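You operate a simulated robot arm through the tools that you are given. There is no shell and no other tool.

The job below is to be done with a simulated two-armed robot. You get a single attempt, and the scene is never put back.

Task
Take the blue brush from the top of the black table and put it on the job card on the top of the white bench. Take the green gasket from the top of the black table and leave it on the top of the white bench. Carry the blue crate with both arms and set it on the top of the yellow table. Take the sample marked "1" from the top of the yellow table and leave it on the red sheet there. Stack the plug that says "NPT" from the top of the yellow table on top of the plug marked "G". Take the squeegee and leave it on the deck of the lift table. Take the grey pad from the top of the low table and put it on the middle right shelf of the green shelving. Any order will do.

The check looks at the end state, three seconds after you hand in, the way a careful person would. Anything else that was tipped, shoved, dropped, spilled or broken makes it a failure. Flat cloth is picked up by pressing the open fingertips on it (5 to 10 N) and closing them slowly along it; thin cloth reads only 2 to 8 mm in the jaws.

Robot
Two 7-joint arms with two-finger parallel grippers on one trunk, on a base that drives. Base frame: it is fixed to the floor where the robot stands at the start and does not move with it; the origin is under the middle of the robot, x ahead of it, y to its left, z up. Units: m, degrees, N and s.
The left shoulder is at the start at [0.02, 0.17, 1.203], the right one opposite. With the tool pointing down near the work surface each hand reaches from about 0.1 to 0.52 m from the robot's upright axis, wherever it stands, measured 20 degrees to its own side. Places, roughly: blue brush (9x5x7 cm) [0.4, 0, 0.9]; blue crate (40x24x15 cm) [1.8, -0.7, 0.8]; deck of the lift table [3.3, 1.1, 0.6]; green gasket [0.5, -0.25, 0.75]; grey pad (15x6x5 cm) [-12.1, 0.7, 0.6]; job card [0, 1.75, 0.75]; middle right shelf of the green shelving [-11.6, 3.1, 0.8]; plug [2.25, -2.5, 1]; red sheet (10x10x1 cm) [2.5, -3.1, 0.9]; sample [2.5, -2.5, 0.75]; squeegee (13x4x13 cm) [2.7, -3.3, 0.9]; top of the white bench [0.2, 1.5, 0.8]; top of the yellow table [2.5, -3.2, 0.8]. Payload 3.8 kg a hand.
Tool frame (each hand has its own): the origin (TCP) lies between the finger pads and is the grasp point; the fingertips stand 0.03 m ahead of it; z points along the fingers, y is the line along which they close. Largest opening 0.11 m; finger width 0.02, thickness 0.01; the body of the gripper, 0.048 by 0.112 m, starts 0.055 m behind the TCP.
Orientation is that of the tool frame in the base frame, as a unit quaternion [x, y, z, w]. With the fingers straight down and closing along the base's y, the tool's x points along the base's -x, its y along +y and its z along -z.

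Tools
- The arms move only by the tool move_arm. It takes "left_steps", "right_steps" or both (then of equal length, played together; a hand with none holds still); each is text: rows parted by semicolons, each of 7 numbers parted by spaces: the finger opening in cm, from 0 to 11, then the shift along the base's x, y, z in cm, then the turn, a rotation vector about the base's x, y, z in degrees. In form: gripper x y z wx wy wz; .... A call has 1 to 20 rows; each row is the pose to reach, as a shift and turn from the pose commanded when the call began. Each row takes 0.2 s and may step no farther than 0.05 m and 8.6 degrees from the row before; otherwise, or with a gripper value out of range, the whole call is refused. Where a pose cannot be reached the arm comes as near as it can. A force on the tool above 40 N (or 10 N above the force at the start of the call, whichever is more), or a blocked arm, ends the call early, and 0.2 s more pass. The fingers move at their own pace (about 0.072 m/s each) and stop on an object; they squeeze with about 29 N. The grip force told is the motor's: it shows also when the fingers shut on nothing. Time passes only in rows, and 0.2 s behind the last, so rows that repeat a pose let the fingers close. It gives the time, the measured TCP pose, the force on the tool (base axes), the opening and the grip force at its end, in the units of the frame above (readings bear some noise), with the torque about the TCP (base axes, N m) and any sound that the robot's microphone picked up.
- Cameras (640 x 400 px; columns grow to the right, rows downward): "scene" is now at [0.1081, 0.01, 1.3536]; the picture's right is [0.11, -0.99, 0.00], its down [-0.58, -0.06, -0.81] and it looks along [0.81, 0.09, -0.58] (base axes); focal length 214 px, centre (320, 200). "left" rides on the left gripper at [0.072, -0.017, -0.103] in its tool frame; the picture's right is [0.23, 0.97, 0.00], its down [-0.76, 0.18, -0.62] and it looks along [-0.61, 0.14, 0.78] (tool axes); focal length 222 px, centre (320, 200). "right" rides on the right gripper at [0.072, 0.017, -0.103] in its tool frame; the picture's right is [-0.23, 0.97, 0.00], its down [-0.76, -0.18, -0.62] and it looks along [-0.61, -0.14, 0.78] (tool axes); focal length 222 px, centre (320, 200). There is no depth. A picture from a camera that has moved, and an enlarged one, comes with that camera's place and axes in the base frame and with its lens.
- grab_frame(camera): a new picture of that camera. It takes no simulated time.
- raise_lower(by): slides the trunk up (or, below 0, down) by that many m; the arms and the scene camera ride with it, the base frame stays. It gives what a move gives, with no picture.
- steer(legs): drives the robot by 1 to 6 legs, each [ahead, turn to the left] in m and degrees, along the robot's own axes; the way and the turn of a leg run together, so that a leg with both is an arc; at most 1.5 m and 180 degrees a leg. The arms and the cameras ride along, it lands a little off, and it stops where it bumps. It gives what a move gives.
- aim_head(pan, tilt): turns the head with the scene camera to pan (to the left, within 80 degrees either way) and tilt (down, from -29 to 69), counted from straight ahead of the robot. It gives what a move gives.
- enlarge(camera, box): a new picture of the part [left, top, right, bottom] of that camera's present view, enlarged. It takes no simulated time.
- job_done(): hands the job in; it is judged then, once.

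Places have to be worked out from the pictures, the camera data and where the tool is seen. Open the grippers and draw the arms clear of the work before you hand the job in, unless the task says otherwise.

The tools are called after "Call:" as name(argument=value, ...) on one line, values as JSON. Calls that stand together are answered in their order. move_arm: Moves the arms, as the interface text tells. Its arguments: {"type":"object","properties":{"left_steps":{"type":"string"},"right_steps":{"type":"string"}},"required":[]} The other tools are called the same way: raise_lower (by) slides the trunk up or down; steer (legs) drives the base; aim_head (pan, tilt) turns the head that bears the scene camera; grab_frame (camera) takes a picture; enlarge (camera, box) takes an enlarged picture of a part of a camera's view; job_done () hands the job in.

At the start:

```text
time_s: 0.0
left_ee_pos: [0.4223, 0.011, 1.1712]
left_tcp_rot: [0.0, 1.0, 0.0, 0.0]
left_contact_force: [-0.4, 0.1, 0.6]
left_torque: [-0.01, 0.0, -0.02]
left_gripper_width: 0.1103
left_finger_force: 0.0
right_ee_pos: [0.3972, -0.417, 1.154]
right_tcp_rot: [-0.001, 1.0, 0.0, 0.0]
right_contact_force: [0.8, 0.2, 0.2]
right_torque: [0.04, 0.01, -0.02]
right_gripper_width: 0.11
right_finger_force: 0.0
trunk travel left (down, up): [-0.3, 0.27]
robot x, y, heading: [-0.0018, -0.0008, 0.1]
head pan, tilt: [6.1, 35.7]
```

scene: 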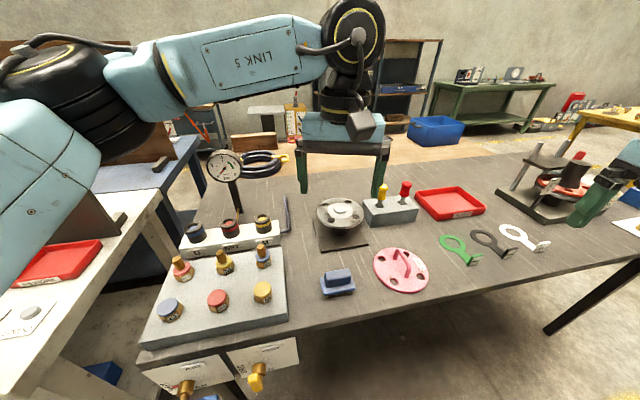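
right: 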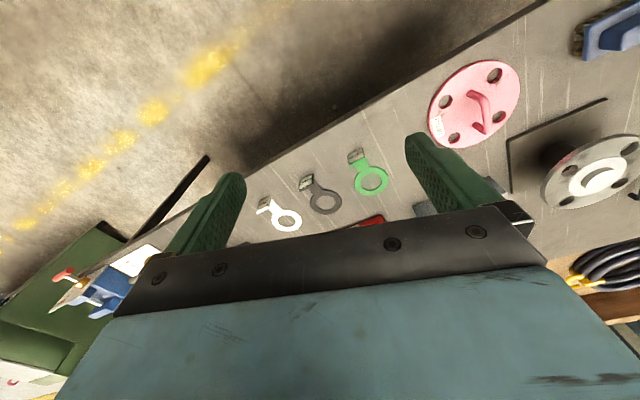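
left: 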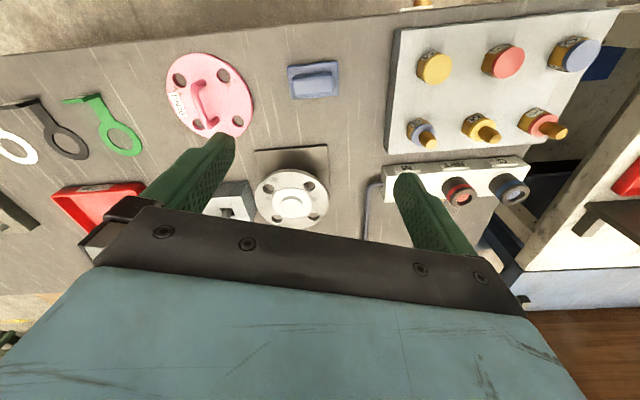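

I'll start by looking closer at the black table in all three cameras before moving anything.

Call:
enlarge(camera="scene", box=[300, 160, 560, 322])

Call:
enlarge(camera="left", box=[60, 30, 380, 230])

Call:
enlarge(camera="right", box=[240, 40, 560, 240])

Call:
enlarge(camera="scene", box=[320, 20, 640, 220])

```text
2.46 times, centred on (430, 241) of scene
camera zoom: at [0.1081, 0.01, 1.3536], right [0.11, -0.99, 0.0], down [-0.58, -0.06, -0.81], along [0.81, 0.09, -0.58], focal length 528 px, centre (49, 99)
```

zoom: 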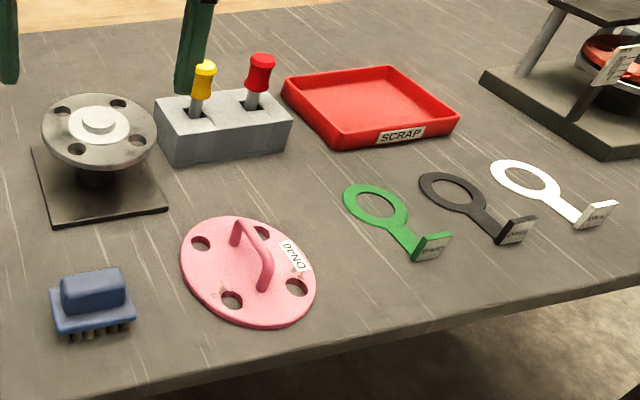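

```text
2.00 times, centred on (220, 130) of left
camera zoom: at [0.3492, -0.0085, 1.2731], right [-0.23, 0.97, 0.0], down [0.76, 0.18, 0.62], along [0.61, 0.14, -0.78], focal length 444 px, centre (520, 340)
```

zoom: 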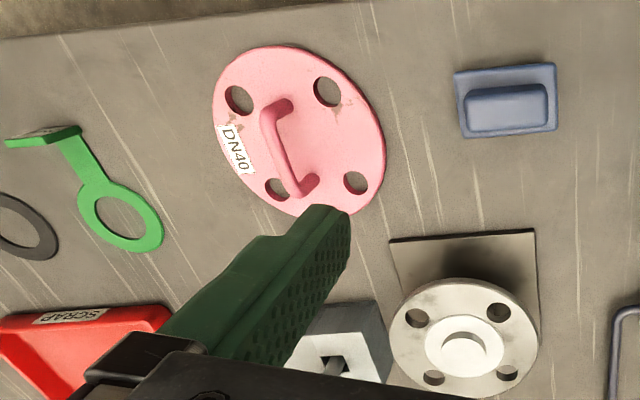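

```text
2.00 times, centred on (400, 140) of right
camera zoom: at [0.3255, -0.3995, 1.2584], right [0.23, 0.97, 0.0], down [0.76, -0.18, 0.62], along [0.61, -0.14, -0.78], focal length 444 px, centre (160, 320)
```

zoom: 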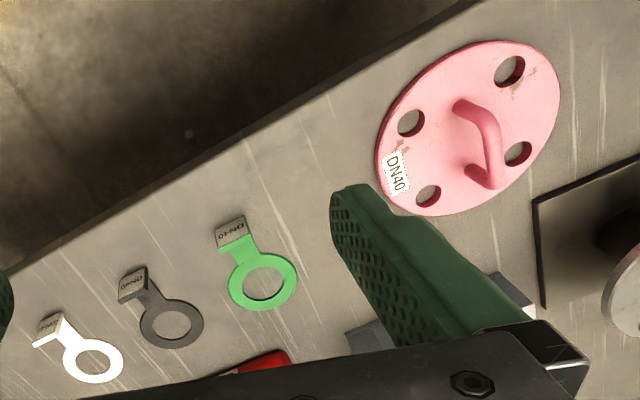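

```text
2.00 times, centred on (480, 120) of scene
camera zoom: at [0.1081, 0.01, 1.3536], right [0.11, -0.99, 0.0], down [-0.58, -0.06, -0.81], along [0.81, 0.09, -0.58], focal length 429 px, centre (0, 360)
```

zoom: 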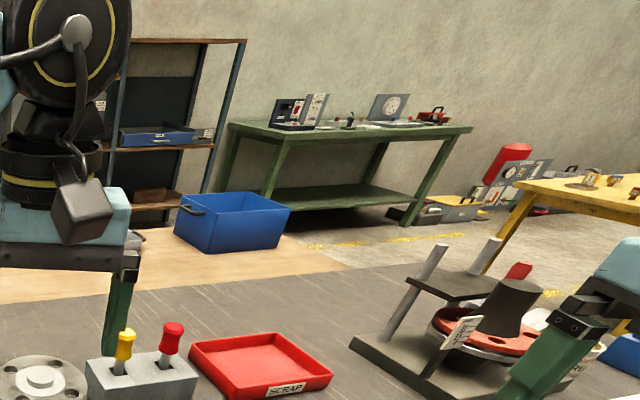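

The table top comes out near z=0.85 (brush near [0.42, 0, 0.88], gasket tab near [0.545, -0.378, 0.87]), and the table edge runs about 19° off my axes. I'll look around with the head before touching anything.

Call:
aim_head(pan=75, tilt=25)

Call:
grab_frame(camera="scene")

Call:
aim_head(pan=-60, tilt=20)

Call:
grab_frame(camera="scene")

Call:
aim_head(pan=0, tilt=60)

Call:
grab_frame(camera="scene")

```text
time_s: 1.4
left_ee_pos: [0.4213, 0.0103, 1.1712]
left_tcp_rot: [0.0, 1.0, 0.0, 0.001]
left_contact_force: [0.3, 0.5, 0.4]
left_torque: [0.01, -0.02, -0.02]
left_gripper_width: 0.11
left_finger_force: 0.1
right_ee_pos: [0.3973, -0.4166, 1.1542]
right_tcp_rot: [0.001, 1.0, 0.001, 0.0]
right_contact_force: [-0.3, 0.7, 0.0]
right_torque: [0.02, 0.01, 0.02]
right_gripper_width: 0.11
right_finger_force: 0.1
trunk travel left (down, up): [-0.3, 0.27]
robot x, y, heading: [-0.0005, -0.0004, 0.1]
head pan, tilt: [75.0, 25.0]
```

```text
taken
camera scene: at [0.0448, 0.0896, 1.3703], right [0.97, -0.26, 0.0], down [-0.11, -0.41, -0.91], along [0.24, 0.88, -0.42], focal length 214 px, centre (320, 200)
```

scene: 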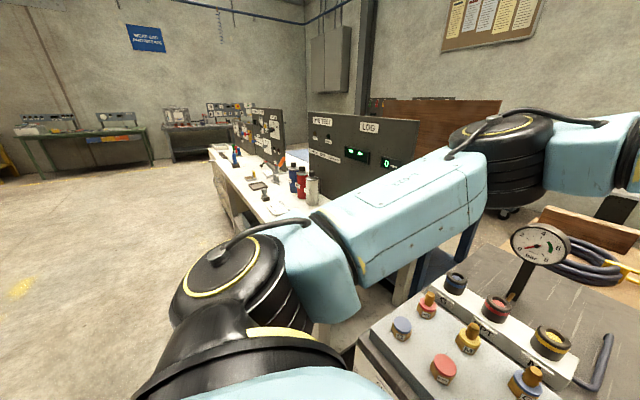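

```text
time_s: 3.6
left_ee_pos: [0.4218, 0.0113, 1.17]
left_tcp_rot: [0.0, 1.0, 0.0, 0.0]
left_contact_force: [0.3, 0.5, -0.1]
left_torque: [0.05, 0.0, 0.0]
left_gripper_width: 0.1103
left_finger_force: 0.0
right_ee_pos: [0.3974, -0.4163, 1.1545]
right_tcp_rot: [0.0, 1.0, 0.0, 0.0]
right_contact_force: [-0.7, 0.3, 0.1]
right_torque: [0.0, 0.01, -0.01]
right_gripper_width: 0.1099
right_finger_force: 0.1
trunk travel left (down, up): [-0.3, 0.27]
robot x, y, heading: [-0.0031, -0.0018, 0.3]
head pan, tilt: [-60.0, 20.0]
```

```text
taken
camera scene: at [0.0675, -0.08, 1.3784], right [-0.87, -0.5, 0.0], down [-0.17, 0.3, -0.94], along [0.47, -0.81, -0.34], focal length 214 px, centre (320, 200)
```

scene: 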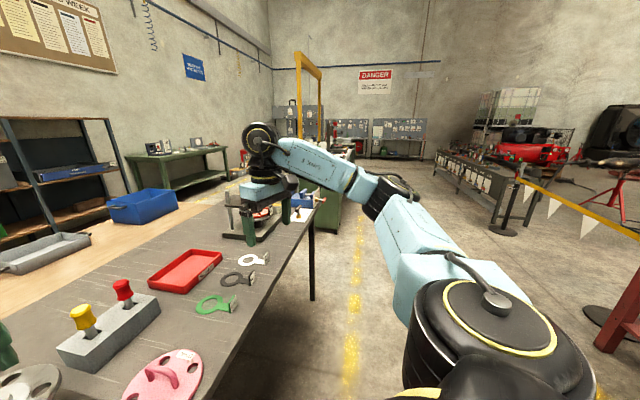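

```text
time_s: 4.9
left_ee_pos: [0.422, 0.0117, 1.1701]
left_tcp_rot: [0.0, 1.0, 0.0, -0.001]
left_contact_force: [0.6, 0.1, 0.4]
left_torque: [-0.03, 0.02, 0.02]
left_gripper_width: 0.11
left_finger_force: 0.0
right_ee_pos: [0.3984, -0.4162, 1.1545]
right_tcp_rot: [0.0, 1.0, -0.001, 0.0]
right_contact_force: [-0.4, 0.1, 0.2]
right_torque: [-0.03, 0.0, -0.01]
right_gripper_width: 0.1101
right_finger_force: 0.1
trunk travel left (down, up): [-0.3, 0.27]
robot x, y, heading: [0.0007, 0.0012, 0.0]
head pan, tilt: [0.0, 60.0]
```

```text
taken
camera scene: at [0.0876, 0.0005, 1.3203], right [0.0, -1.0, 0.0], down [-0.87, 0.0, -0.5], along [0.5, 0.0, -0.87], focal length 214 px, centre (320, 200)
```

scene: 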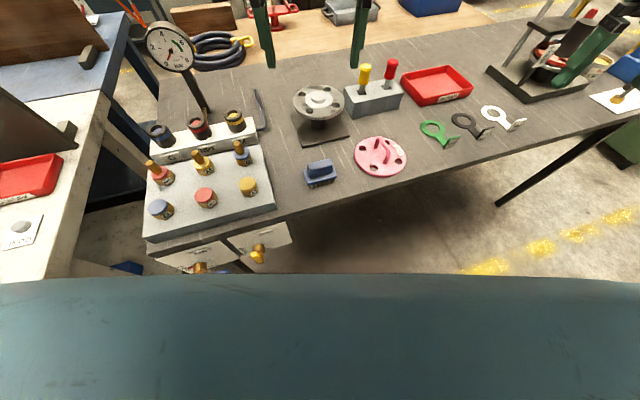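

Brush long side runs along the table edge, so I want the left fingers closing along heading ~19° (across its 5 cm side). I'll turn the left hand -71° about z up high, coming down to z≈1.07, and check reach.

Call:
move_arm(left_steps="11 0 0 0 0 0 -8; 11 0 0 0 0 0 -16; 11 0 0 0 0 0 -24; 11 0 0 0 0 0 -32; 11 0 0 0 0 0 -40; 11 0 0 0 0 0 -48; 11 0 -0.5 -2 0 0 -56; 11 0 -1 -5 0 0 -64; 11 0 -1 -9 0 0 -71.3; 11 0 -1 -10 0 0 -71.3")

Call:
grab_frame(camera="left")

Call:
grab_frame(camera="scene")

```text
time_s: 7.1
left_ee_pos: [0.4222, 0.0, 1.0681]
left_tcp_rot: [0.584, 0.812, 0.0, 0.0]
left_contact_force: [0.1, 0.1, 0.2]
left_torque: [0.01, 0.0, -0.01]
left_gripper_width: 0.1099
left_finger_force: 0.1
right_ee_pos: [0.398, -0.4174, 1.1552]
right_tcp_rot: [0.0, 1.0, 0.0, 0.0]
right_contact_force: [0.0, 1.2, 0.6]
right_torque: [0.03, 0.01, 0.02]
right_gripper_width: 0.1097
right_finger_force: 0.0
trunk travel left (down, up): [-0.3, 0.27]
robot x, y, heading: [-0.0023, 0.0008, 0.1]
head pan, tilt: [0.0, 60.0]
```

```text
taken
camera left: at [0.384, 0.0619, 1.1707], right [0.85, 0.53, 0.0], down [0.41, -0.66, 0.62], along [0.33, -0.53, -0.78], focal length 222 px, centre (320, 200)
```

left: 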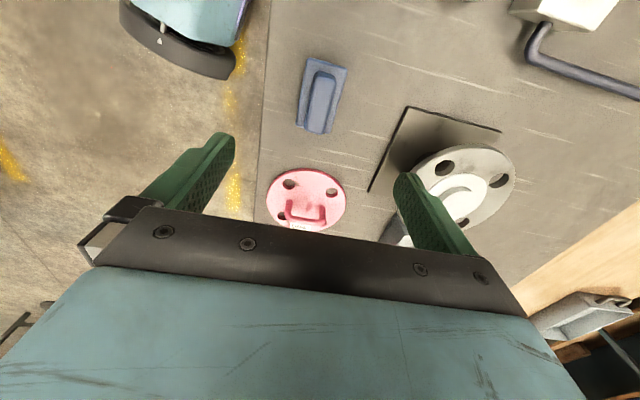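

```text
taken
camera scene: at [0.0874, 0.0006, 1.3203], right [0.0, -1.0, 0.0], down [-0.87, 0.0, -0.5], along [0.5, 0.0, -0.87], focal length 214 px, centre (320, 200)
```

scene: 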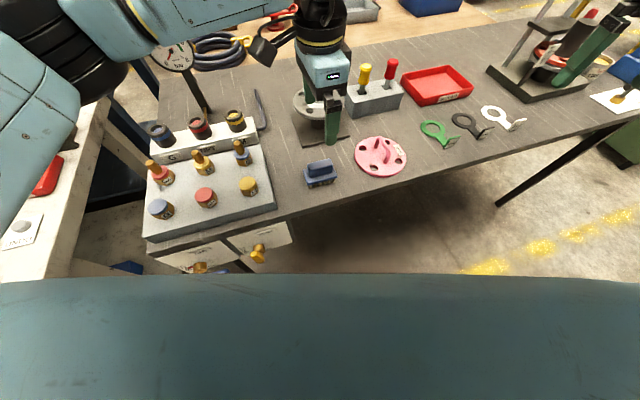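

The hand reaches this turn fine and sits almost over the brush (I get [0.423, 0.001]). I'll enlarge to get the brush's exact shape and yaw.

Call:
enlarge(camera="left", box=[240, 40, 400, 140])

Call:
enlarge(camera="scene", box=[280, 130, 440, 230])

```text
4.00 times, centred on (320, 90) of left
camera zoom: at [0.384, 0.0619, 1.1707], right [0.85, 0.53, 0.0], down [0.41, -0.66, 0.62], along [0.33, -0.53, -0.78], focal length 888 px, centre (320, 640)
```

zoom: 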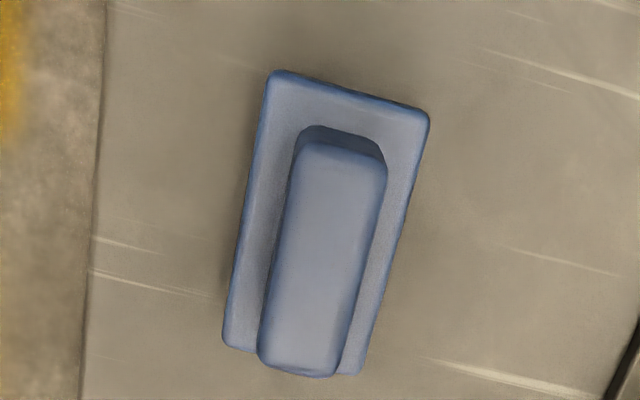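

```text
4.00 times, centred on (360, 180) of scene
camera zoom: at [0.0874, 0.0006, 1.3203], right [0.0, -1.0, 0.0], down [-0.87, 0.0, -0.5], along [0.5, 0.0, -0.87], focal length 858 px, centre (160, 280)
```

zoom: 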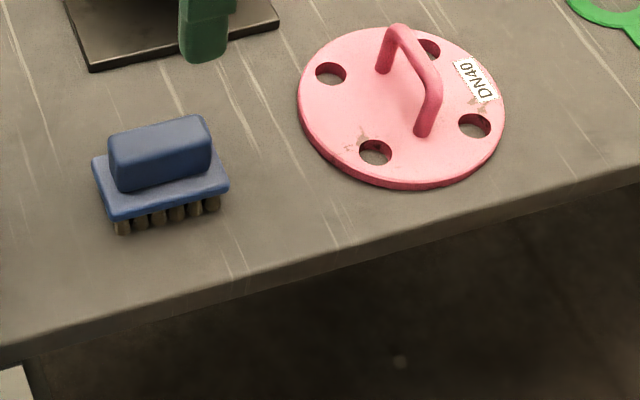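

The triangulation puts the brush plate top at z≈0.881, table ≈0.85, and the brush centre at [0.423, 0.001] with yaw ~18.7°, right under the TCP. I'll go down to z≈0.914, so the fingertips straddle the handle block just above the plate, and close.

Call:
move_arm(left_steps="9 0.05 0.1 -4 0 0 0; 8 0.05 0.1 -8 0 0 0; 8 0.05 0.1 -12 0 0 0; 8 0.05 0.1 -14.5 0 0 0; 8 0.05 0.1 -15.4 0 0 0; 4 0.05 0.1 -15.4 0 0 0; 2 0.05 0.1 -15.4 0 0 0; 0 0.05 0.1 -15.4 0 0 0; 0 0.05 0.1 -15.4 0 0 0; 0 0.05 0.1 -15.4 0 0 0")

Call:
grab_frame(camera="left")

Call:
enlarge(camera="scene", box=[240, 80, 400, 200])

```text
time_s: 9.3
left_ee_pos: [0.424, 0.0005, 0.9186]
left_tcp_rot: [0.583, 0.812, 0.0, 0.0]
left_contact_force: [0.0, 0.7, -0.6]
left_torque: [0.02, 0.05, -0.01]
left_gripper_width: 0.0259
left_finger_force: 29.1
right_ee_pos: [0.3981, -0.4165, 1.1542]
right_tcp_rot: [0.0, 1.0, 0.0, 0.0]
right_contact_force: [-0.1, -0.5, 0.2]
right_torque: [0.02, 0.0, 0.01]
right_gripper_width: 0.1099
right_finger_force: 0.1
trunk travel left (down, up): [-0.3, 0.27]
robot x, y, heading: [0.0019, 0.0029, -0.3]
head pan, tilt: [0.0, 60.0]
```

```text
taken
camera left: at [0.3838, 0.0622, 1.0208], right [0.85, 0.53, 0.0], down [0.41, -0.66, 0.62], along [0.33, -0.53, -0.78], focal length 222 px, centre (320, 200)
```

left: 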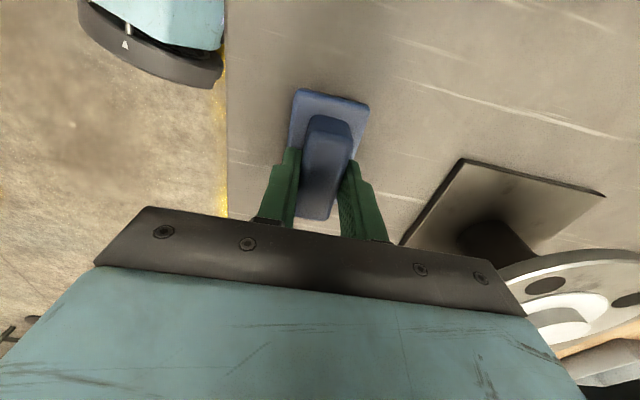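

```text
3.33 times, centred on (320, 140) of scene
camera zoom: at [0.0876, 0.0006, 1.3203], right [0.0, -1.0, 0.0], down [-0.87, 0.0, -0.5], along [0.5, 0.0, -0.87], focal length 715 px, centre (320, 400)
```

zoom: 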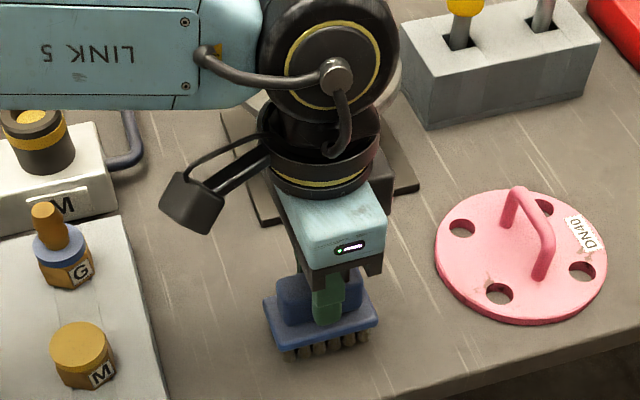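

The fingers stopped on the block at 2.6 cm with 29 N. I'll lift the brush straight up by 20 cm and check it's held.

Call:
move_arm(left_steps="0 0 0 1 0 0 0; 0 0 0 3 0 0 0; 0 0 0 6 0 0 0; 0 0 0 10 0 0 0; 0 0 0 14 0 0 0; 0 0 0 18 0 0 0; 0 -2 0 21 0 0 0; 0 -4 0 23 0 0 0")

Call:
grab_frame(camera="left")

Call:
grab_frame(camera="scene")

```text
time_s: 11.1
left_ee_pos: [0.384, 0.0023, 1.1452]
left_tcp_rot: [0.582, 0.814, 0.0, 0.001]
left_contact_force: [0.5, -0.5, 0.7]
left_torque: [-0.03, 0.03, 0.01]
left_gripper_width: 0.0
left_finger_force: 28.9
right_ee_pos: [0.3982, -0.4172, 1.1548]
right_tcp_rot: [0.0, 1.0, 0.0, 0.0]
right_contact_force: [0.7, 0.8, -0.1]
right_torque: [-0.02, -0.02, 0.01]
right_gripper_width: 0.11
right_finger_force: 0.1
trunk travel left (down, up): [-0.3, 0.27]
robot x, y, heading: [-0.0013, -0.0007, 0.1]
head pan, tilt: [0.0, 60.0]
```

```text
taken
camera left: at [0.345, 0.0633, 1.2477], right [0.85, 0.53, 0.0], down [0.41, -0.66, 0.62], along [0.33, -0.53, -0.78], focal length 222 px, centre (320, 200)
```

left: 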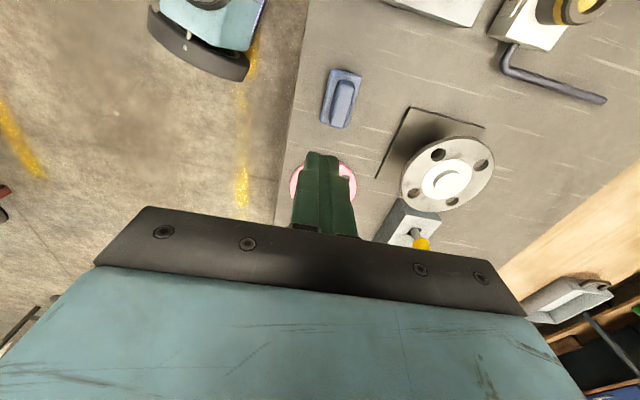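

```text
taken
camera scene: at [0.0873, 0.0004, 1.3203], right [0.0, -1.0, 0.0], down [-0.87, 0.0, -0.5], along [0.5, 0.0, -0.87], focal length 214 px, centre (320, 200)
```

scene: 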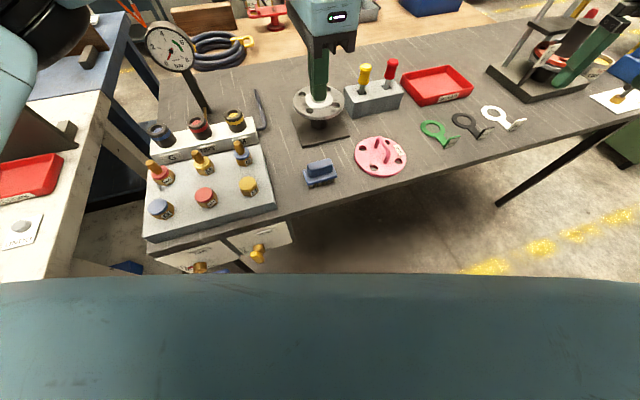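

The fingers slid off the handle and are shut on nothing; the brush is still upright where it was. I'll enlarge to confirm its position before gripping lower, around the plate.

Call:
enlarge(camera="left", box=[260, 50, 420, 150])

Call:
enlarge(camera="scene", box=[280, 130, 360, 210])

```text
4.00 times, centred on (340, 100) of left
camera zoom: at [0.345, 0.0633, 1.2477], right [0.85, 0.53, 0.0], down [0.41, -0.66, 0.62], along [0.33, -0.53, -0.78], focal length 888 px, centre (240, 600)
```

zoom: 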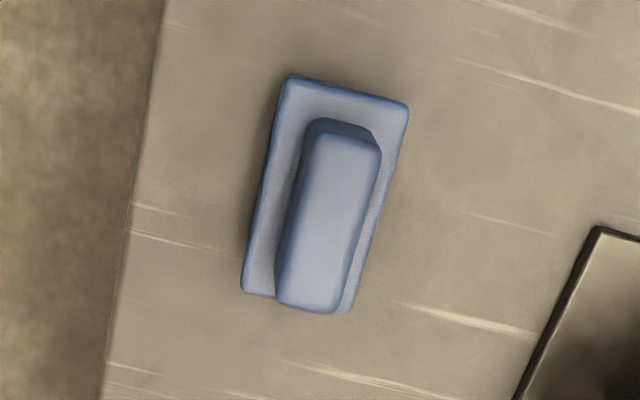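

```text
5.00 times, centred on (320, 170) of scene
camera zoom: at [0.0873, 0.0004, 1.3203], right [0.0, -1.0, 0.0], down [-0.87, 0.0, -0.5], along [0.5, 0.0, -0.87], focal length 1072 px, centre (320, 350)
```

zoom: 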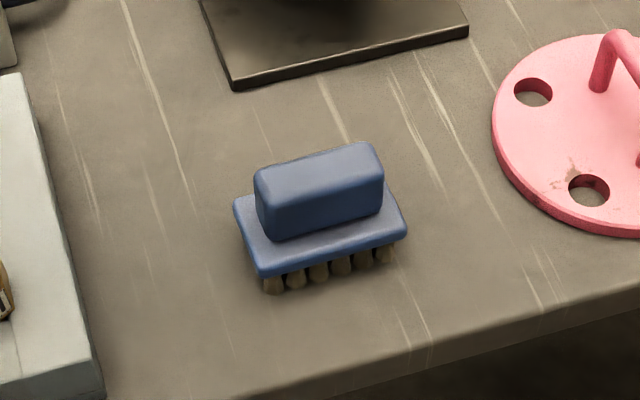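

Brush is unmoved at [0.4215, -0.001]. I'll come back down lower, TCP ≈0.892, so the pads take the plate's sides (fingertips ~1 cm over the table), and close.

Call:
move_arm(left_steps="8 2 0 -4 0 0 0; 8 3.75 -0.3 -9 0 0 0; 8 3.75 -0.3 -14 0 0 0; 8 3.75 -0.3 -19 0 0 0; 8 3.75 -0.3 -22.5 0 0 0; 8 3.75 -0.3 -24.5 0 0 0; 8 3.75 -0.3 -25.3 0 0 0; 8 3.75 -0.3 -25.3 0 0 0; 5 3.75 -0.3 -25.3 0 0 0; 3 3.75 -0.3 -25.3 0 0 0; 2 3.75 -0.3 -25.3 0 0 0; 2 3.75 -0.3 -25.3 0 0 0; 2 3.75 -0.3 -25.3 0 0 0")

Call:
enlarge(camera="left", box=[200, 60, 440, 240])

Call:
enlarge(camera="scene", box=[240, 100, 400, 200])

```text
refused: row 2 steps farther than a row can; nothing moved
```

```text
2.22 times, centred on (320, 150) of left
camera zoom: at [0.345, 0.0633, 1.2477], right [0.85, 0.53, 0.0], down [0.41, -0.66, 0.62], along [0.33, -0.53, -0.78], focal length 494 px, centre (320, 311)
```

zoom: 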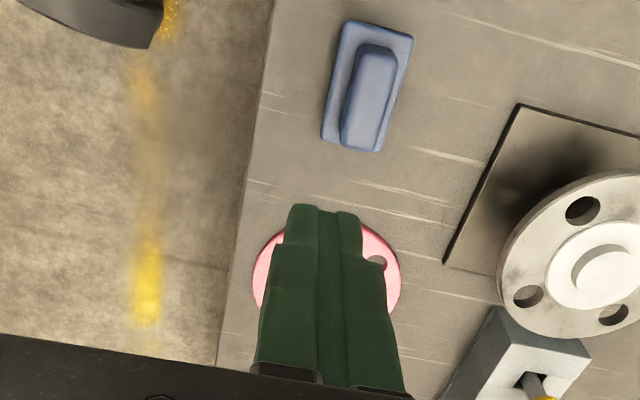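

```text
4.00 times, centred on (320, 150) of scene
camera zoom: at [0.0873, 0.0004, 1.3203], right [0.0, -1.0, 0.0], down [-0.87, 0.0, -0.5], along [0.5, 0.0, -0.87], focal length 858 px, centre (320, 400)
```

zoom: 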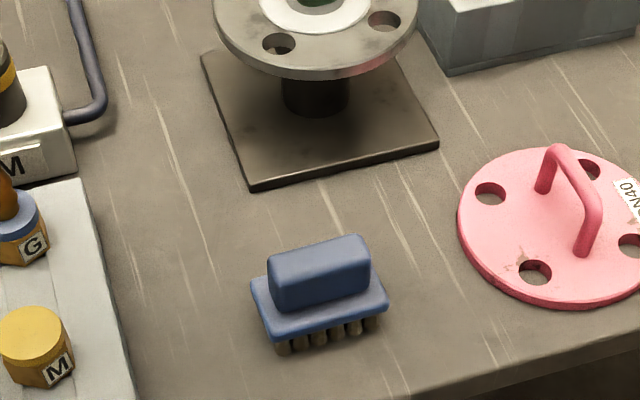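

The call was refused because one row stepped over 5 cm; nothing moved. I'll resend the same approach with smaller steps.

Call:
move_arm(left_steps="8 2 -0.1 -3.5 0 0 0; 8 3.75 -0.3 -7.5 0 0 0; 8 3.75 -0.3 -12 0 0 0; 8 3.75 -0.3 -16.5 0 0 0; 8 3.75 -0.3 -20.5 0 0 0; 8 3.75 -0.3 -23.5 0 0 0; 8 3.75 -0.3 -24.7 0 0 0; 8 3.75 -0.3 -25.3 0 0 0; 8 3.75 -0.3 -25.3 0 0 0; 5 3.75 -0.3 -25.3 0 0 0; 3 3.75 -0.3 -25.3 0 0 0; 2 3.75 -0.3 -25.3 0 0 0; 2 3.75 -0.3 -25.3 0 0 0; 2 3.75 -0.3 -25.3 0 0 0")

Call:
enlarge(camera="left", box=[200, 60, 440, 240])

Call:
enlarge(camera="scene", box=[240, 100, 400, 200])

```text
time_s: 14.1
left_ee_pos: [0.4207, -0.0014, 0.8935]
left_tcp_rot: [0.582, 0.813, 0.001, 0.0]
left_contact_force: [-0.3, 0.8, 0.3]
left_torque: [0.03, -0.01, 0.02]
left_gripper_width: 0.0482
left_finger_force: 28.6
right_ee_pos: [0.3968, -0.4162, 1.1548]
right_tcp_rot: [0.0, 1.0, 0.0, 0.0]
right_contact_force: [0.0, -0.5, -0.5]
right_torque: [-0.01, 0.0, 0.01]
right_gripper_width: 0.1097
right_finger_force: 0.0
trunk travel left (down, up): [-0.3, 0.27]
robot x, y, heading: [-0.0038, 0.0009, 0.1]
head pan, tilt: [0.0, 60.0]
```

```text
2.22 times, centred on (320, 150) of left
camera zoom: at [0.3816, 0.0599, 0.9964], right [0.85, 0.53, 0.0], down [0.41, -0.66, 0.62], along [0.33, -0.53, -0.78], focal length 494 px, centre (320, 311)
```

zoom: 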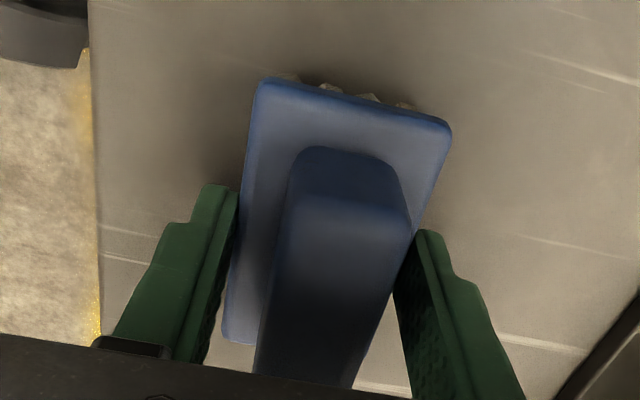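

```text
4.00 times, centred on (320, 150) of scene
camera zoom: at [0.0876, 0.0006, 1.3203], right [0.0, -1.0, 0.0], down [-0.87, 0.0, -0.5], along [0.5, 0.0, -0.87], focal length 858 px, centre (320, 400)
```

zoom: 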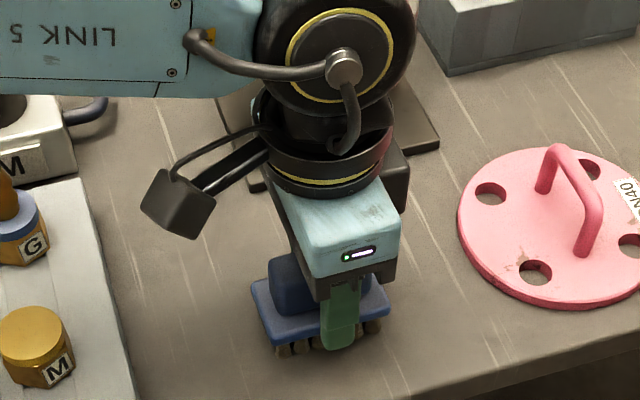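

Now the pads hold the plate at 4.8 cm with 28.6 N. I'll lift slowly by 3 cm and check the opening.

Call:
move_arm(left_steps="2 0 0 0.5 0 0 0; 2 0 0 1 0 0 0; 2 0 0 1.5 0 0 0; 2 0 0 2 0 0 0; 2 0 0 3 0 0 0; 2 0 0 3 0 0 0")

Call:
enlarge(camera="scene", box=[240, 100, 400, 200])

```text
time_s: 15.5
left_ee_pos: [0.4224, -0.0011, 0.9248]
left_tcp_rot: [0.582, 0.813, 0.0, 0.0]
left_contact_force: [-1.0, 0.5, -0.6]
left_torque: [-0.01, 0.0, 0.0]
left_gripper_width: 0.0482
left_finger_force: 28.7
right_ee_pos: [0.3987, -0.4169, 1.1551]
right_tcp_rot: [0.0, 1.0, 0.0, 0.0]
right_contact_force: [0.1, -0.1, 0.2]
right_torque: [0.01, -0.02, -0.01]
right_gripper_width: 0.1099
right_finger_force: 0.0
trunk travel left (down, up): [-0.3, 0.27]
robot x, y, heading: [0.0022, 0.0018, -0.0]
head pan, tilt: [0.0, 60.0]
```

```text
4.00 times, centred on (320, 150) of scene
camera zoom: at [0.0877, 0.0006, 1.3203], right [0.0, -1.0, 0.0], down [-0.87, 0.0, -0.5], along [0.5, 0.0, -0.87], focal length 858 px, centre (320, 400)
```

zoom: 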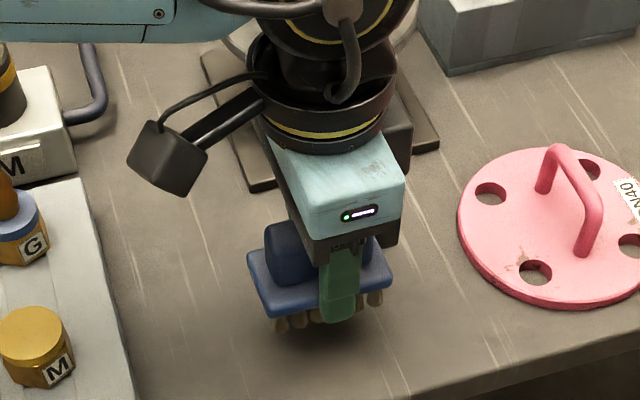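

The brush is held (4.8 cm, bristles off the table; its bottom is ~4.4 cm below the TCP). I'll lift and tuck the left hand, and turn the right hand +90° for the gasket tab, before shifting the base sideways along the table.

Call:
move_arm(left_steps="2 0 0 4 0 0 0; 2 0 0 8 0 0 0; 2 0 0 12 0 0 0; 2 0 0 16 0 0 0; 2 0 0 20 0 0 0; 2 -2 1 24 0 0 0; 2 -5 3 26 0 0 0; 2 -8 6 27 0 0 0; 2 -10 9 27 0 0 0; 2 -11 12 27 0 0 0; 2 -11 13 27 0 0 0; 2 -11 13 27 0 0 0", right_steps="11 0 0 0 0 0 8; 11 0 0 1 0 0 16; 11 0 0 2 0 0 24; 11 0 0 3 0 0 32; 11 0 1 4 0 0 40; 11 -1 2 4 0 0 48; 11 -2 3 4 0 0 56; 11 -3 4 4 0 0 64; 11 -4 5 4 0 0 72; 11 -4 6 4 0 0 80; 11 -4 7 4 0 0 88; 11 -4 8 4 0 0 90")

Call:
grab_frame(camera="scene")

Call:
grab_frame(camera="left")

Call:
grab_frame(camera="right")

```text
time_s: 18.1
left_ee_pos: [0.3102, 0.1274, 1.1924]
left_tcp_rot: [0.583, 0.813, 0.0, 0.0]
left_contact_force: [-0.3, -0.4, -1.1]
left_torque: [0.0, 0.01, 0.01]
left_gripper_width: 0.0481
left_finger_force: 29.2
right_ee_pos: [0.2437, -0.1985, 1.1809]
right_tcp_rot: [-0.707, 0.707, -0.001, 0.0]
right_contact_force: [0.1, 0.2, 0.8]
right_torque: [0.0, -0.01, -0.01]
right_gripper_width: 0.1101
right_finger_force: 0.0
right hand out of reach, approached as far as the arm can: row 4, 5, 6, 7, 8, 9, 10, 11, 12
trunk travel left (down, up): [-0.3, 0.27]
robot x, y, heading: [-0.0008, 0.0001, -0.3]
head pan, tilt: [0.0, 60.0]
```

```text
taken
camera scene: at [0.0878, 0.0009, 1.3203], right [0.0, -1.0, 0.0], down [-0.87, 0.0, -0.5], along [0.5, 0.0, -0.87], focal length 214 px, centre (320, 200)
```

scene: 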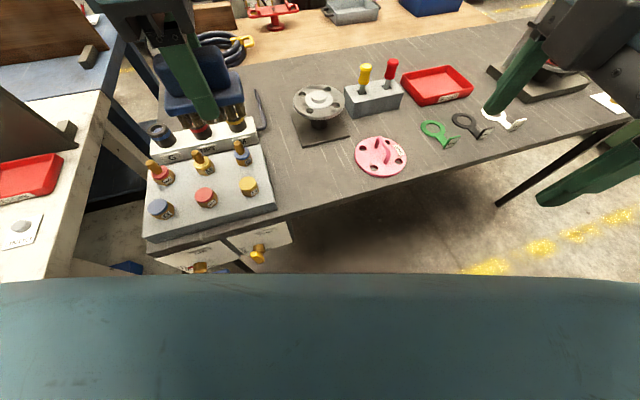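

```text
taken
camera left: at [0.2713, 0.1886, 1.295], right [0.85, 0.53, 0.0], down [0.41, -0.66, 0.62], along [0.33, -0.53, -0.78], focal length 222 px, centre (320, 200)
```

left: 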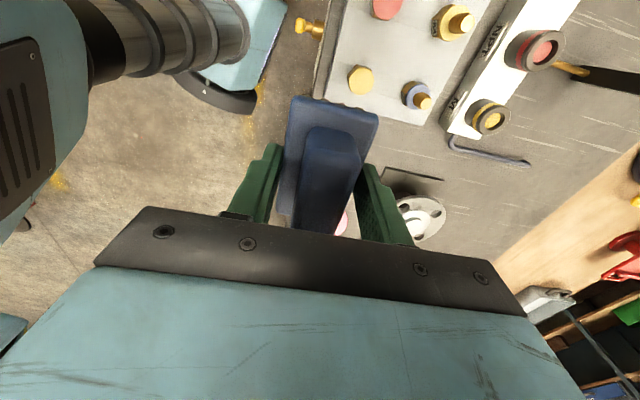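

```text
taken
camera right: at [0.2255, -0.2714, 1.2866], right [-0.97, 0.23, 0.0], down [0.18, 0.76, 0.62], along [0.14, 0.61, -0.78], focal length 222 px, centre (320, 200)
```

right: 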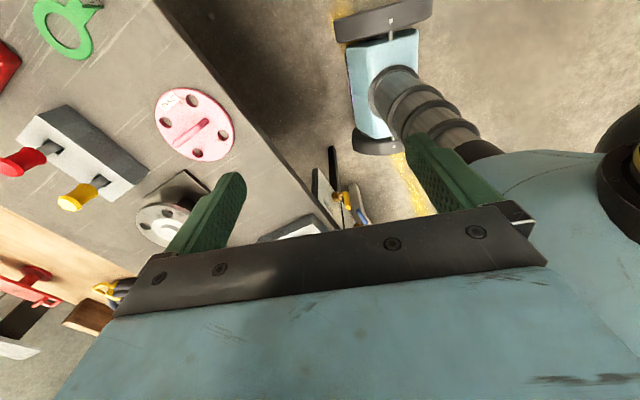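

Brush is secure and both hands are tucked. Now I'll move the base along the table edge: turn right 71°, go 0.39 m, turn left 90°, to end near (0.125, -0.37) facing the table squarely.

Call:
steer(legs=[[0, -71], [0.39, 0], [0, 90]])

Call:
aim_head(pan=-15, tilt=60)

Call:
grab_frame(camera="scene")

Call:
grab_frame(camera="right")

```text
time_s: 27.3
left_ee_pos: [0.3879, -0.1407, 1.1928]
left_tcp_rot: [0.435, 0.9, 0.0, 0.0]
left_contact_force: [-1.0, -0.2, -1.2]
left_torque: [0.0, 0.0, -0.01]
left_gripper_width: 0.0483
left_finger_force: 28.9
right_ee_pos: [0.4336, -0.4706, 1.1831]
right_tcp_rot: [0.817, -0.577, 0.001, 0.0]
right_contact_force: [0.0, 0.6, -0.2]
right_torque: [-0.02, -0.01, -0.03]
right_gripper_width: 0.11
right_finger_force: 0.1
trunk travel left (down, up): [-0.3, 0.27]
robot x, y, heading: [0.1321, -0.3639, 19.8]
head pan, tilt: [0.0, 60.0]
```

```text
time_s: 28.1
left_ee_pos: [0.3884, -0.1409, 1.1928]
left_tcp_rot: [0.435, 0.9, 0.0, 0.0]
left_contact_force: [0.4, -0.4, -0.4]
left_torque: [0.02, 0.02, 0.04]
left_gripper_width: 0.0482
left_finger_force: 28.3
right_ee_pos: [0.4319, -0.4707, 1.1834]
right_tcp_rot: [0.817, -0.576, 0.0, 0.0]
right_contact_force: [-0.2, -0.2, -0.1]
right_torque: [0.01, 0.04, -0.02]
right_gripper_width: 0.1101
right_finger_force: 0.0
trunk travel left (down, up): [-0.3, 0.27]
robot x, y, heading: [0.1391, -0.3635, 19.7]
head pan, tilt: [-15.0, 60.0]
```

```text
taken
camera scene: at [0.2239, -0.3514, 1.3203], right [0.08, -1.0, 0.0], down [-0.86, -0.07, -0.5], along [0.5, 0.04, -0.87], focal length 214 px, centre (320, 200)
```

scene: 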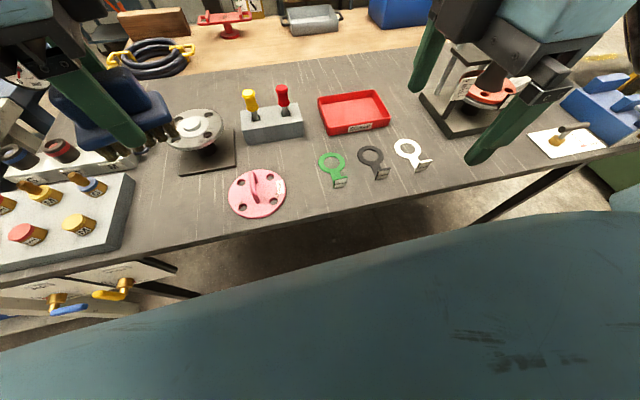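

```text
taken
camera right: at [0.4416, -0.5447, 1.2865], right [-0.99, -0.11, 0.0], down [-0.09, 0.78, 0.62], along [-0.07, 0.62, -0.78], focal length 222 px, centre (320, 200)
```

right: 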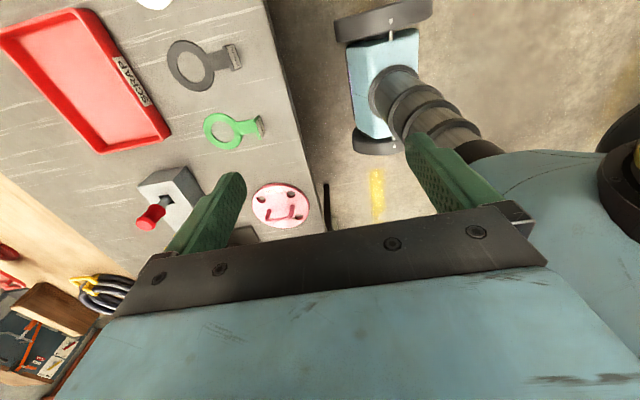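

Base is at (0.139, -0.364), heading 19.7°. I'll enlarge both views of the gasket to fix the tab's place.

Call:
enlarge(camera="scene", box=[290, 130, 410, 205])

Call:
enlarge(camera="right", box=[160, 80, 320, 180])

```text
5.33 times, centred on (350, 168) of scene
camera zoom: at [0.2239, -0.3514, 1.3203], right [0.08, -1.0, 0.0], down [-0.86, -0.07, -0.5], along [0.5, 0.04, -0.87], focal length 1144 px, centre (160, 373)
```

zoom: 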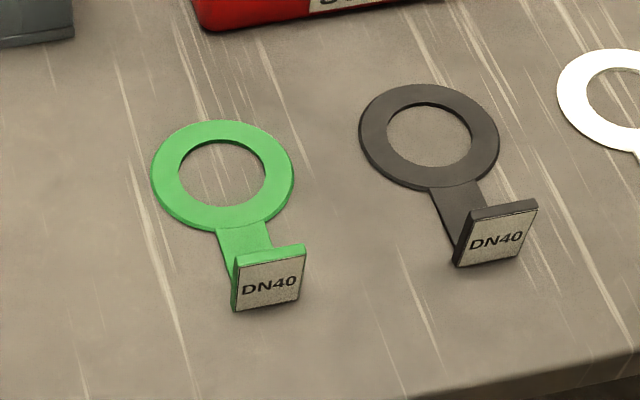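

```text
4.00 times, centred on (240, 130) of right
camera zoom: at [0.4416, -0.5447, 1.2865], right [-0.99, -0.11, 0.0], down [-0.09, 0.78, 0.62], along [-0.07, 0.62, -0.78], focal length 888 px, centre (640, 480)
```

zoom: 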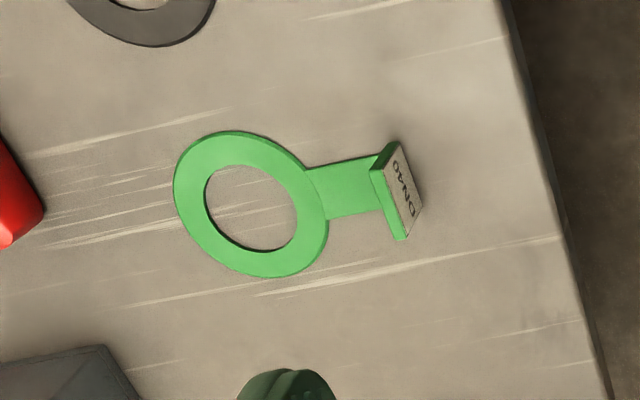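

The tab stands about 3.5–4 cm tall, 3.4 cm wide, centred near [0.542, -0.378]. I'll bring the right hand above it (fingertips ~0.95) with 6 cm opening and check.

Call:
move_arm(right_steps="6 1.1 0.9 -2 0 0 -0.5; 6 2.2 1.9 -4 0 0 -1; 6 3.3 2.8 -6 0 0 -1.5; 6 4.4 3.7 -8 0 0 -2; 6 5.5 4.7 -10 0 0 -2; 6 6.6 5.6 -12 0 0 -2; 6 7.7 6.5 -14 0 0 -2; 6 8.8 7.4 -16 0 0 -2; 6 9.9 8.4 -18 0 0 -2; 6 11 9.3 -20 0 0 -2; 6 11 9.3 -20 0 0 -2")

Call:
grab_frame(camera="right")

Call:
grab_frame(camera="scene")

```text
time_s: 30.5
left_ee_pos: [0.3882, -0.1413, 1.1927]
left_tcp_rot: [0.435, 0.901, 0.0, 0.0]
left_contact_force: [0.3, 0.7, -1.6]
left_torque: [0.04, 0.02, -0.02]
left_gripper_width: 0.0484
left_finger_force: 28.4
right_ee_pos: [0.4563, -0.3597, 1.0248]
right_tcp_rot: [0.806, -0.592, 0.0, 0.0]
right_contact_force: [-0.4, -0.7, -0.1]
right_torque: [0.04, 0.03, 0.0]
right_gripper_width: 0.0599
right_finger_force: 0.1
right hand out of reach, approached as far as the arm can: row 1, 2, 3, 4, 5, 6, 7, 8, 9, 10, 11
trunk travel left (down, up): [-0.3, 0.27]
robot x, y, heading: [0.1383, -0.365, 19.6]
head pan, tilt: [-15.0, 60.0]
```

```text
taken
camera right: at [0.4622, -0.433, 1.1291], right [-1.0, -0.08, 0.0], down [-0.06, 0.78, 0.62], along [-0.05, 0.62, -0.78], focal length 222 px, centre (320, 200)
```

right: 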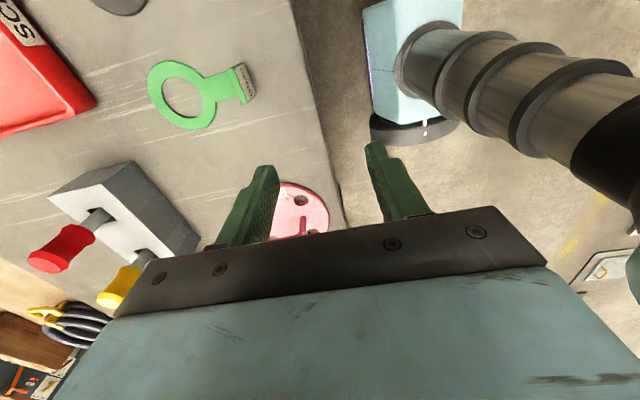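

```text
taken
camera scene: at [0.2238, -0.352, 1.3203], right [0.08, -1.0, 0.0], down [-0.86, -0.07, -0.5], along [0.5, 0.04, -0.87], focal length 214 px, centre (320, 200)
```

scene: 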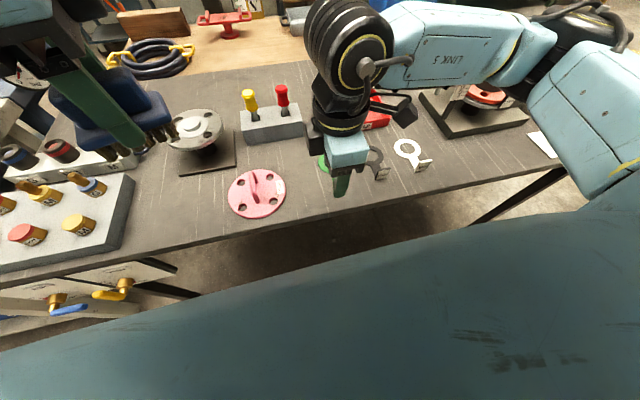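

The +90° wrist turn is at a joint limit here (hand stopped short at [0.456, -0.36, 1.025]). I'll lift and swing the right hand the other way, towards the opposite (equivalent) closing direction, and see if that reaches.

Call:
move_arm(right_steps="11 0 0 3 0 0 0; 11 0 0 6 0 0 -8; 11 0 0 9 0 0 -16; 11 0 0 11 0 0 -24; 11 0 0 12 0 0 -32; 11 0 0 12 0 0 -40; 11 0 0 12 0 0 -48; 11 0 0 12 0 0 -56; 11 0 0 12 0 0 -64; 11 0 0 12 0 0 -72; 11 0 0 12 0 0 -80; 11 0 0 12 0 0 -88; 11 0 0 12 0 0 -96; 11 0 0 12 0 0 -104; 11 0 0 12 0 0 -112; 11 0 0 12 0 0 -120; 11 0 0 12 0 0 -120")

```text
time_s: 34.1
left_ee_pos: [0.3884, -0.1417, 1.1936]
left_tcp_rot: [0.435, 0.9, 0.0, 0.0]
left_contact_force: [0.4, -0.3, -2.3]
left_torque: [0.01, -0.01, 0.02]
left_gripper_width: 0.0482
left_finger_force: 29.4
right_ee_pos: [0.4537, -0.3576, 1.1405]
right_tcp_rot: [0.109, 0.994, 0.0, 0.0]
right_contact_force: [0.3, 0.3, 0.8]
right_torque: [0.0, 0.01, 0.01]
right_gripper_width: 0.11
right_finger_force: 0.0
trunk travel left (down, up): [-0.3, 0.27]
robot x, y, heading: [0.1393, -0.3613, 19.8]
head pan, tilt: [-15.0, 60.0]
```

No reach complaints turning this way. I'll turn the remaining -60° and move over the tab at the same time.

Call:
move_arm(right_steps="11 0 0 0 0 0 -8; 11 0 0 0 0 0 -16; 11 0 0 0 0 0 -24; 11 0 0 0 0 0 -32; 11 1 0 -1 0 0 -40; 11 3 -0.5 -3 0 0 -48; 11 5 -1 -6 0 0 -56; 8 7 -1.5 -9 0 0 -60; 6 8.8 -2 -13 0 0 -60; 6 8.8 -2 -16 0 0 -60; 6 8.8 -2 -16 0 0 -60")

Call:
grab_frame(camera="right")

Call:
grab_frame(camera="scene")

```text
time_s: 36.5
left_ee_pos: [0.3875, -0.1412, 1.1922]
left_tcp_rot: [0.435, 0.9, -0.001, 0.0]
left_contact_force: [-0.1, -0.1, -1.2]
left_torque: [0.07, 0.0, -0.02]
left_gripper_width: 0.0484
left_finger_force: 28.9
right_ee_pos: [0.5409, -0.3772, 0.9797]
right_tcp_rot: [0.591, 0.807, 0.0, 0.001]
right_contact_force: [0.8, 0.4, -0.6]
right_torque: [-0.03, 0.02, 0.04]
right_gripper_width: 0.0601
right_finger_force: 0.0
trunk travel left (down, up): [-0.3, 0.27]
robot x, y, heading: [0.137, -0.3632, 19.6]
head pan, tilt: [-15.0, 60.0]
```

```text
taken
camera right: at [0.535, -0.3033, 1.0839], right [1.0, 0.08, 0.0], down [0.06, -0.78, 0.62], along [0.05, -0.62, -0.78], focal length 222 px, centre (320, 200)
```

right: 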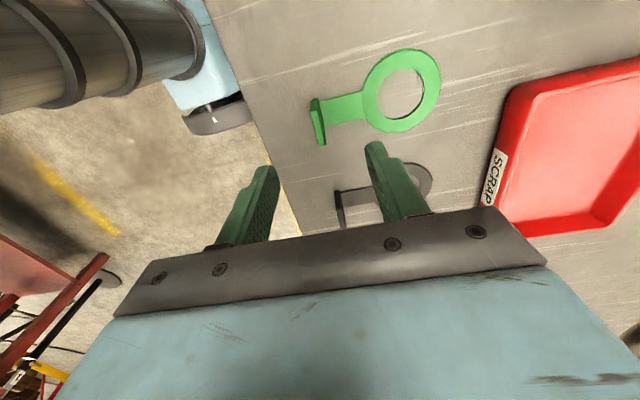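

```text
taken
camera scene: at [0.2239, -0.3516, 1.3203], right [0.08, -1.0, 0.0], down [-0.86, -0.07, -0.5], along [0.5, 0.04, -0.87], focal length 214 px, centre (320, 200)
```

scene: 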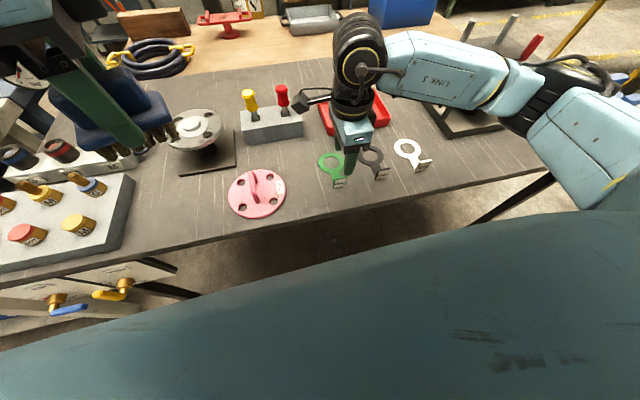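

The hand now hovers exactly over the tab (tab ≈[0.538, -0.376]). I'll descend to TCP z≈0.888 (fingertips ~8 mm above the table) and close on the tab.

Call:
move_arm(right_steps="6 -0.2 0 -3 0 0 0; 6 -0.2 0 -6 0 0 0; 6 -0.2 0 -8 0 0 0; 6 -0.2 0 -9.1 0 0 0; 5 -0.2 0 -9.1 0 0 0; 3 -0.2 0 -9.1 0 0 0; 1 -0.2 0 -9.1 0 0 0; 0 -0.2 0 -9.1 0 0 0; 0 -0.2 0 -9.1 0 0 0; 0 -0.2 0 -9.1 0 0 0")

Call:
grab_frame(camera="right")

Call:
enlarge(camera="scene", box=[290, 120, 450, 220])

```text
time_s: 38.7
left_ee_pos: [0.3882, -0.1409, 1.1911]
left_tcp_rot: [0.435, 0.9, 0.0, 0.0]
left_contact_force: [-1.3, -0.1, -1.0]
left_torque: [0.0, 0.06, 0.01]
left_gripper_width: 0.0483
left_finger_force: 28.7
right_ee_pos: [0.5394, -0.3793, 0.8907]
right_tcp_rot: [0.591, 0.807, -0.001, 0.0]
right_contact_force: [-0.3, 0.7, 0.2]
right_torque: [-0.01, -0.01, 0.0]
right_gripper_width: 0.0058
right_finger_force: 29.4
trunk travel left (down, up): [-0.3, 0.27]
robot x, y, heading: [0.1388, -0.3651, 19.8]
head pan, tilt: [-15.0, 60.0]
```

```text
taken
camera right: at [0.5327, -0.3047, 0.9936], right [1.0, 0.08, 0.0], down [0.06, -0.78, 0.62], along [0.05, -0.62, -0.78], focal length 222 px, centre (320, 200)
```

right: 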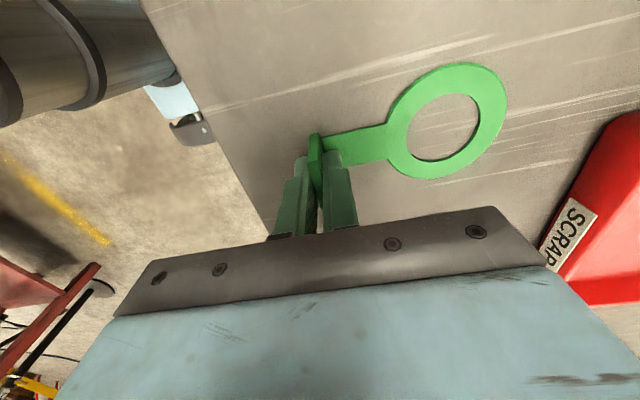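

```text
4.00 times, centred on (370, 170) of scene
camera zoom: at [0.2239, -0.3515, 1.3203], right [0.08, -1.0, 0.0], down [-0.86, -0.07, -0.5], along [0.5, 0.04, -0.87], focal length 858 px, centre (120, 320)
```

zoom: 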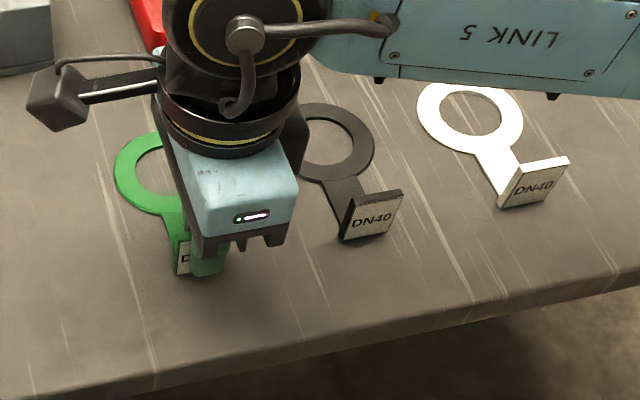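

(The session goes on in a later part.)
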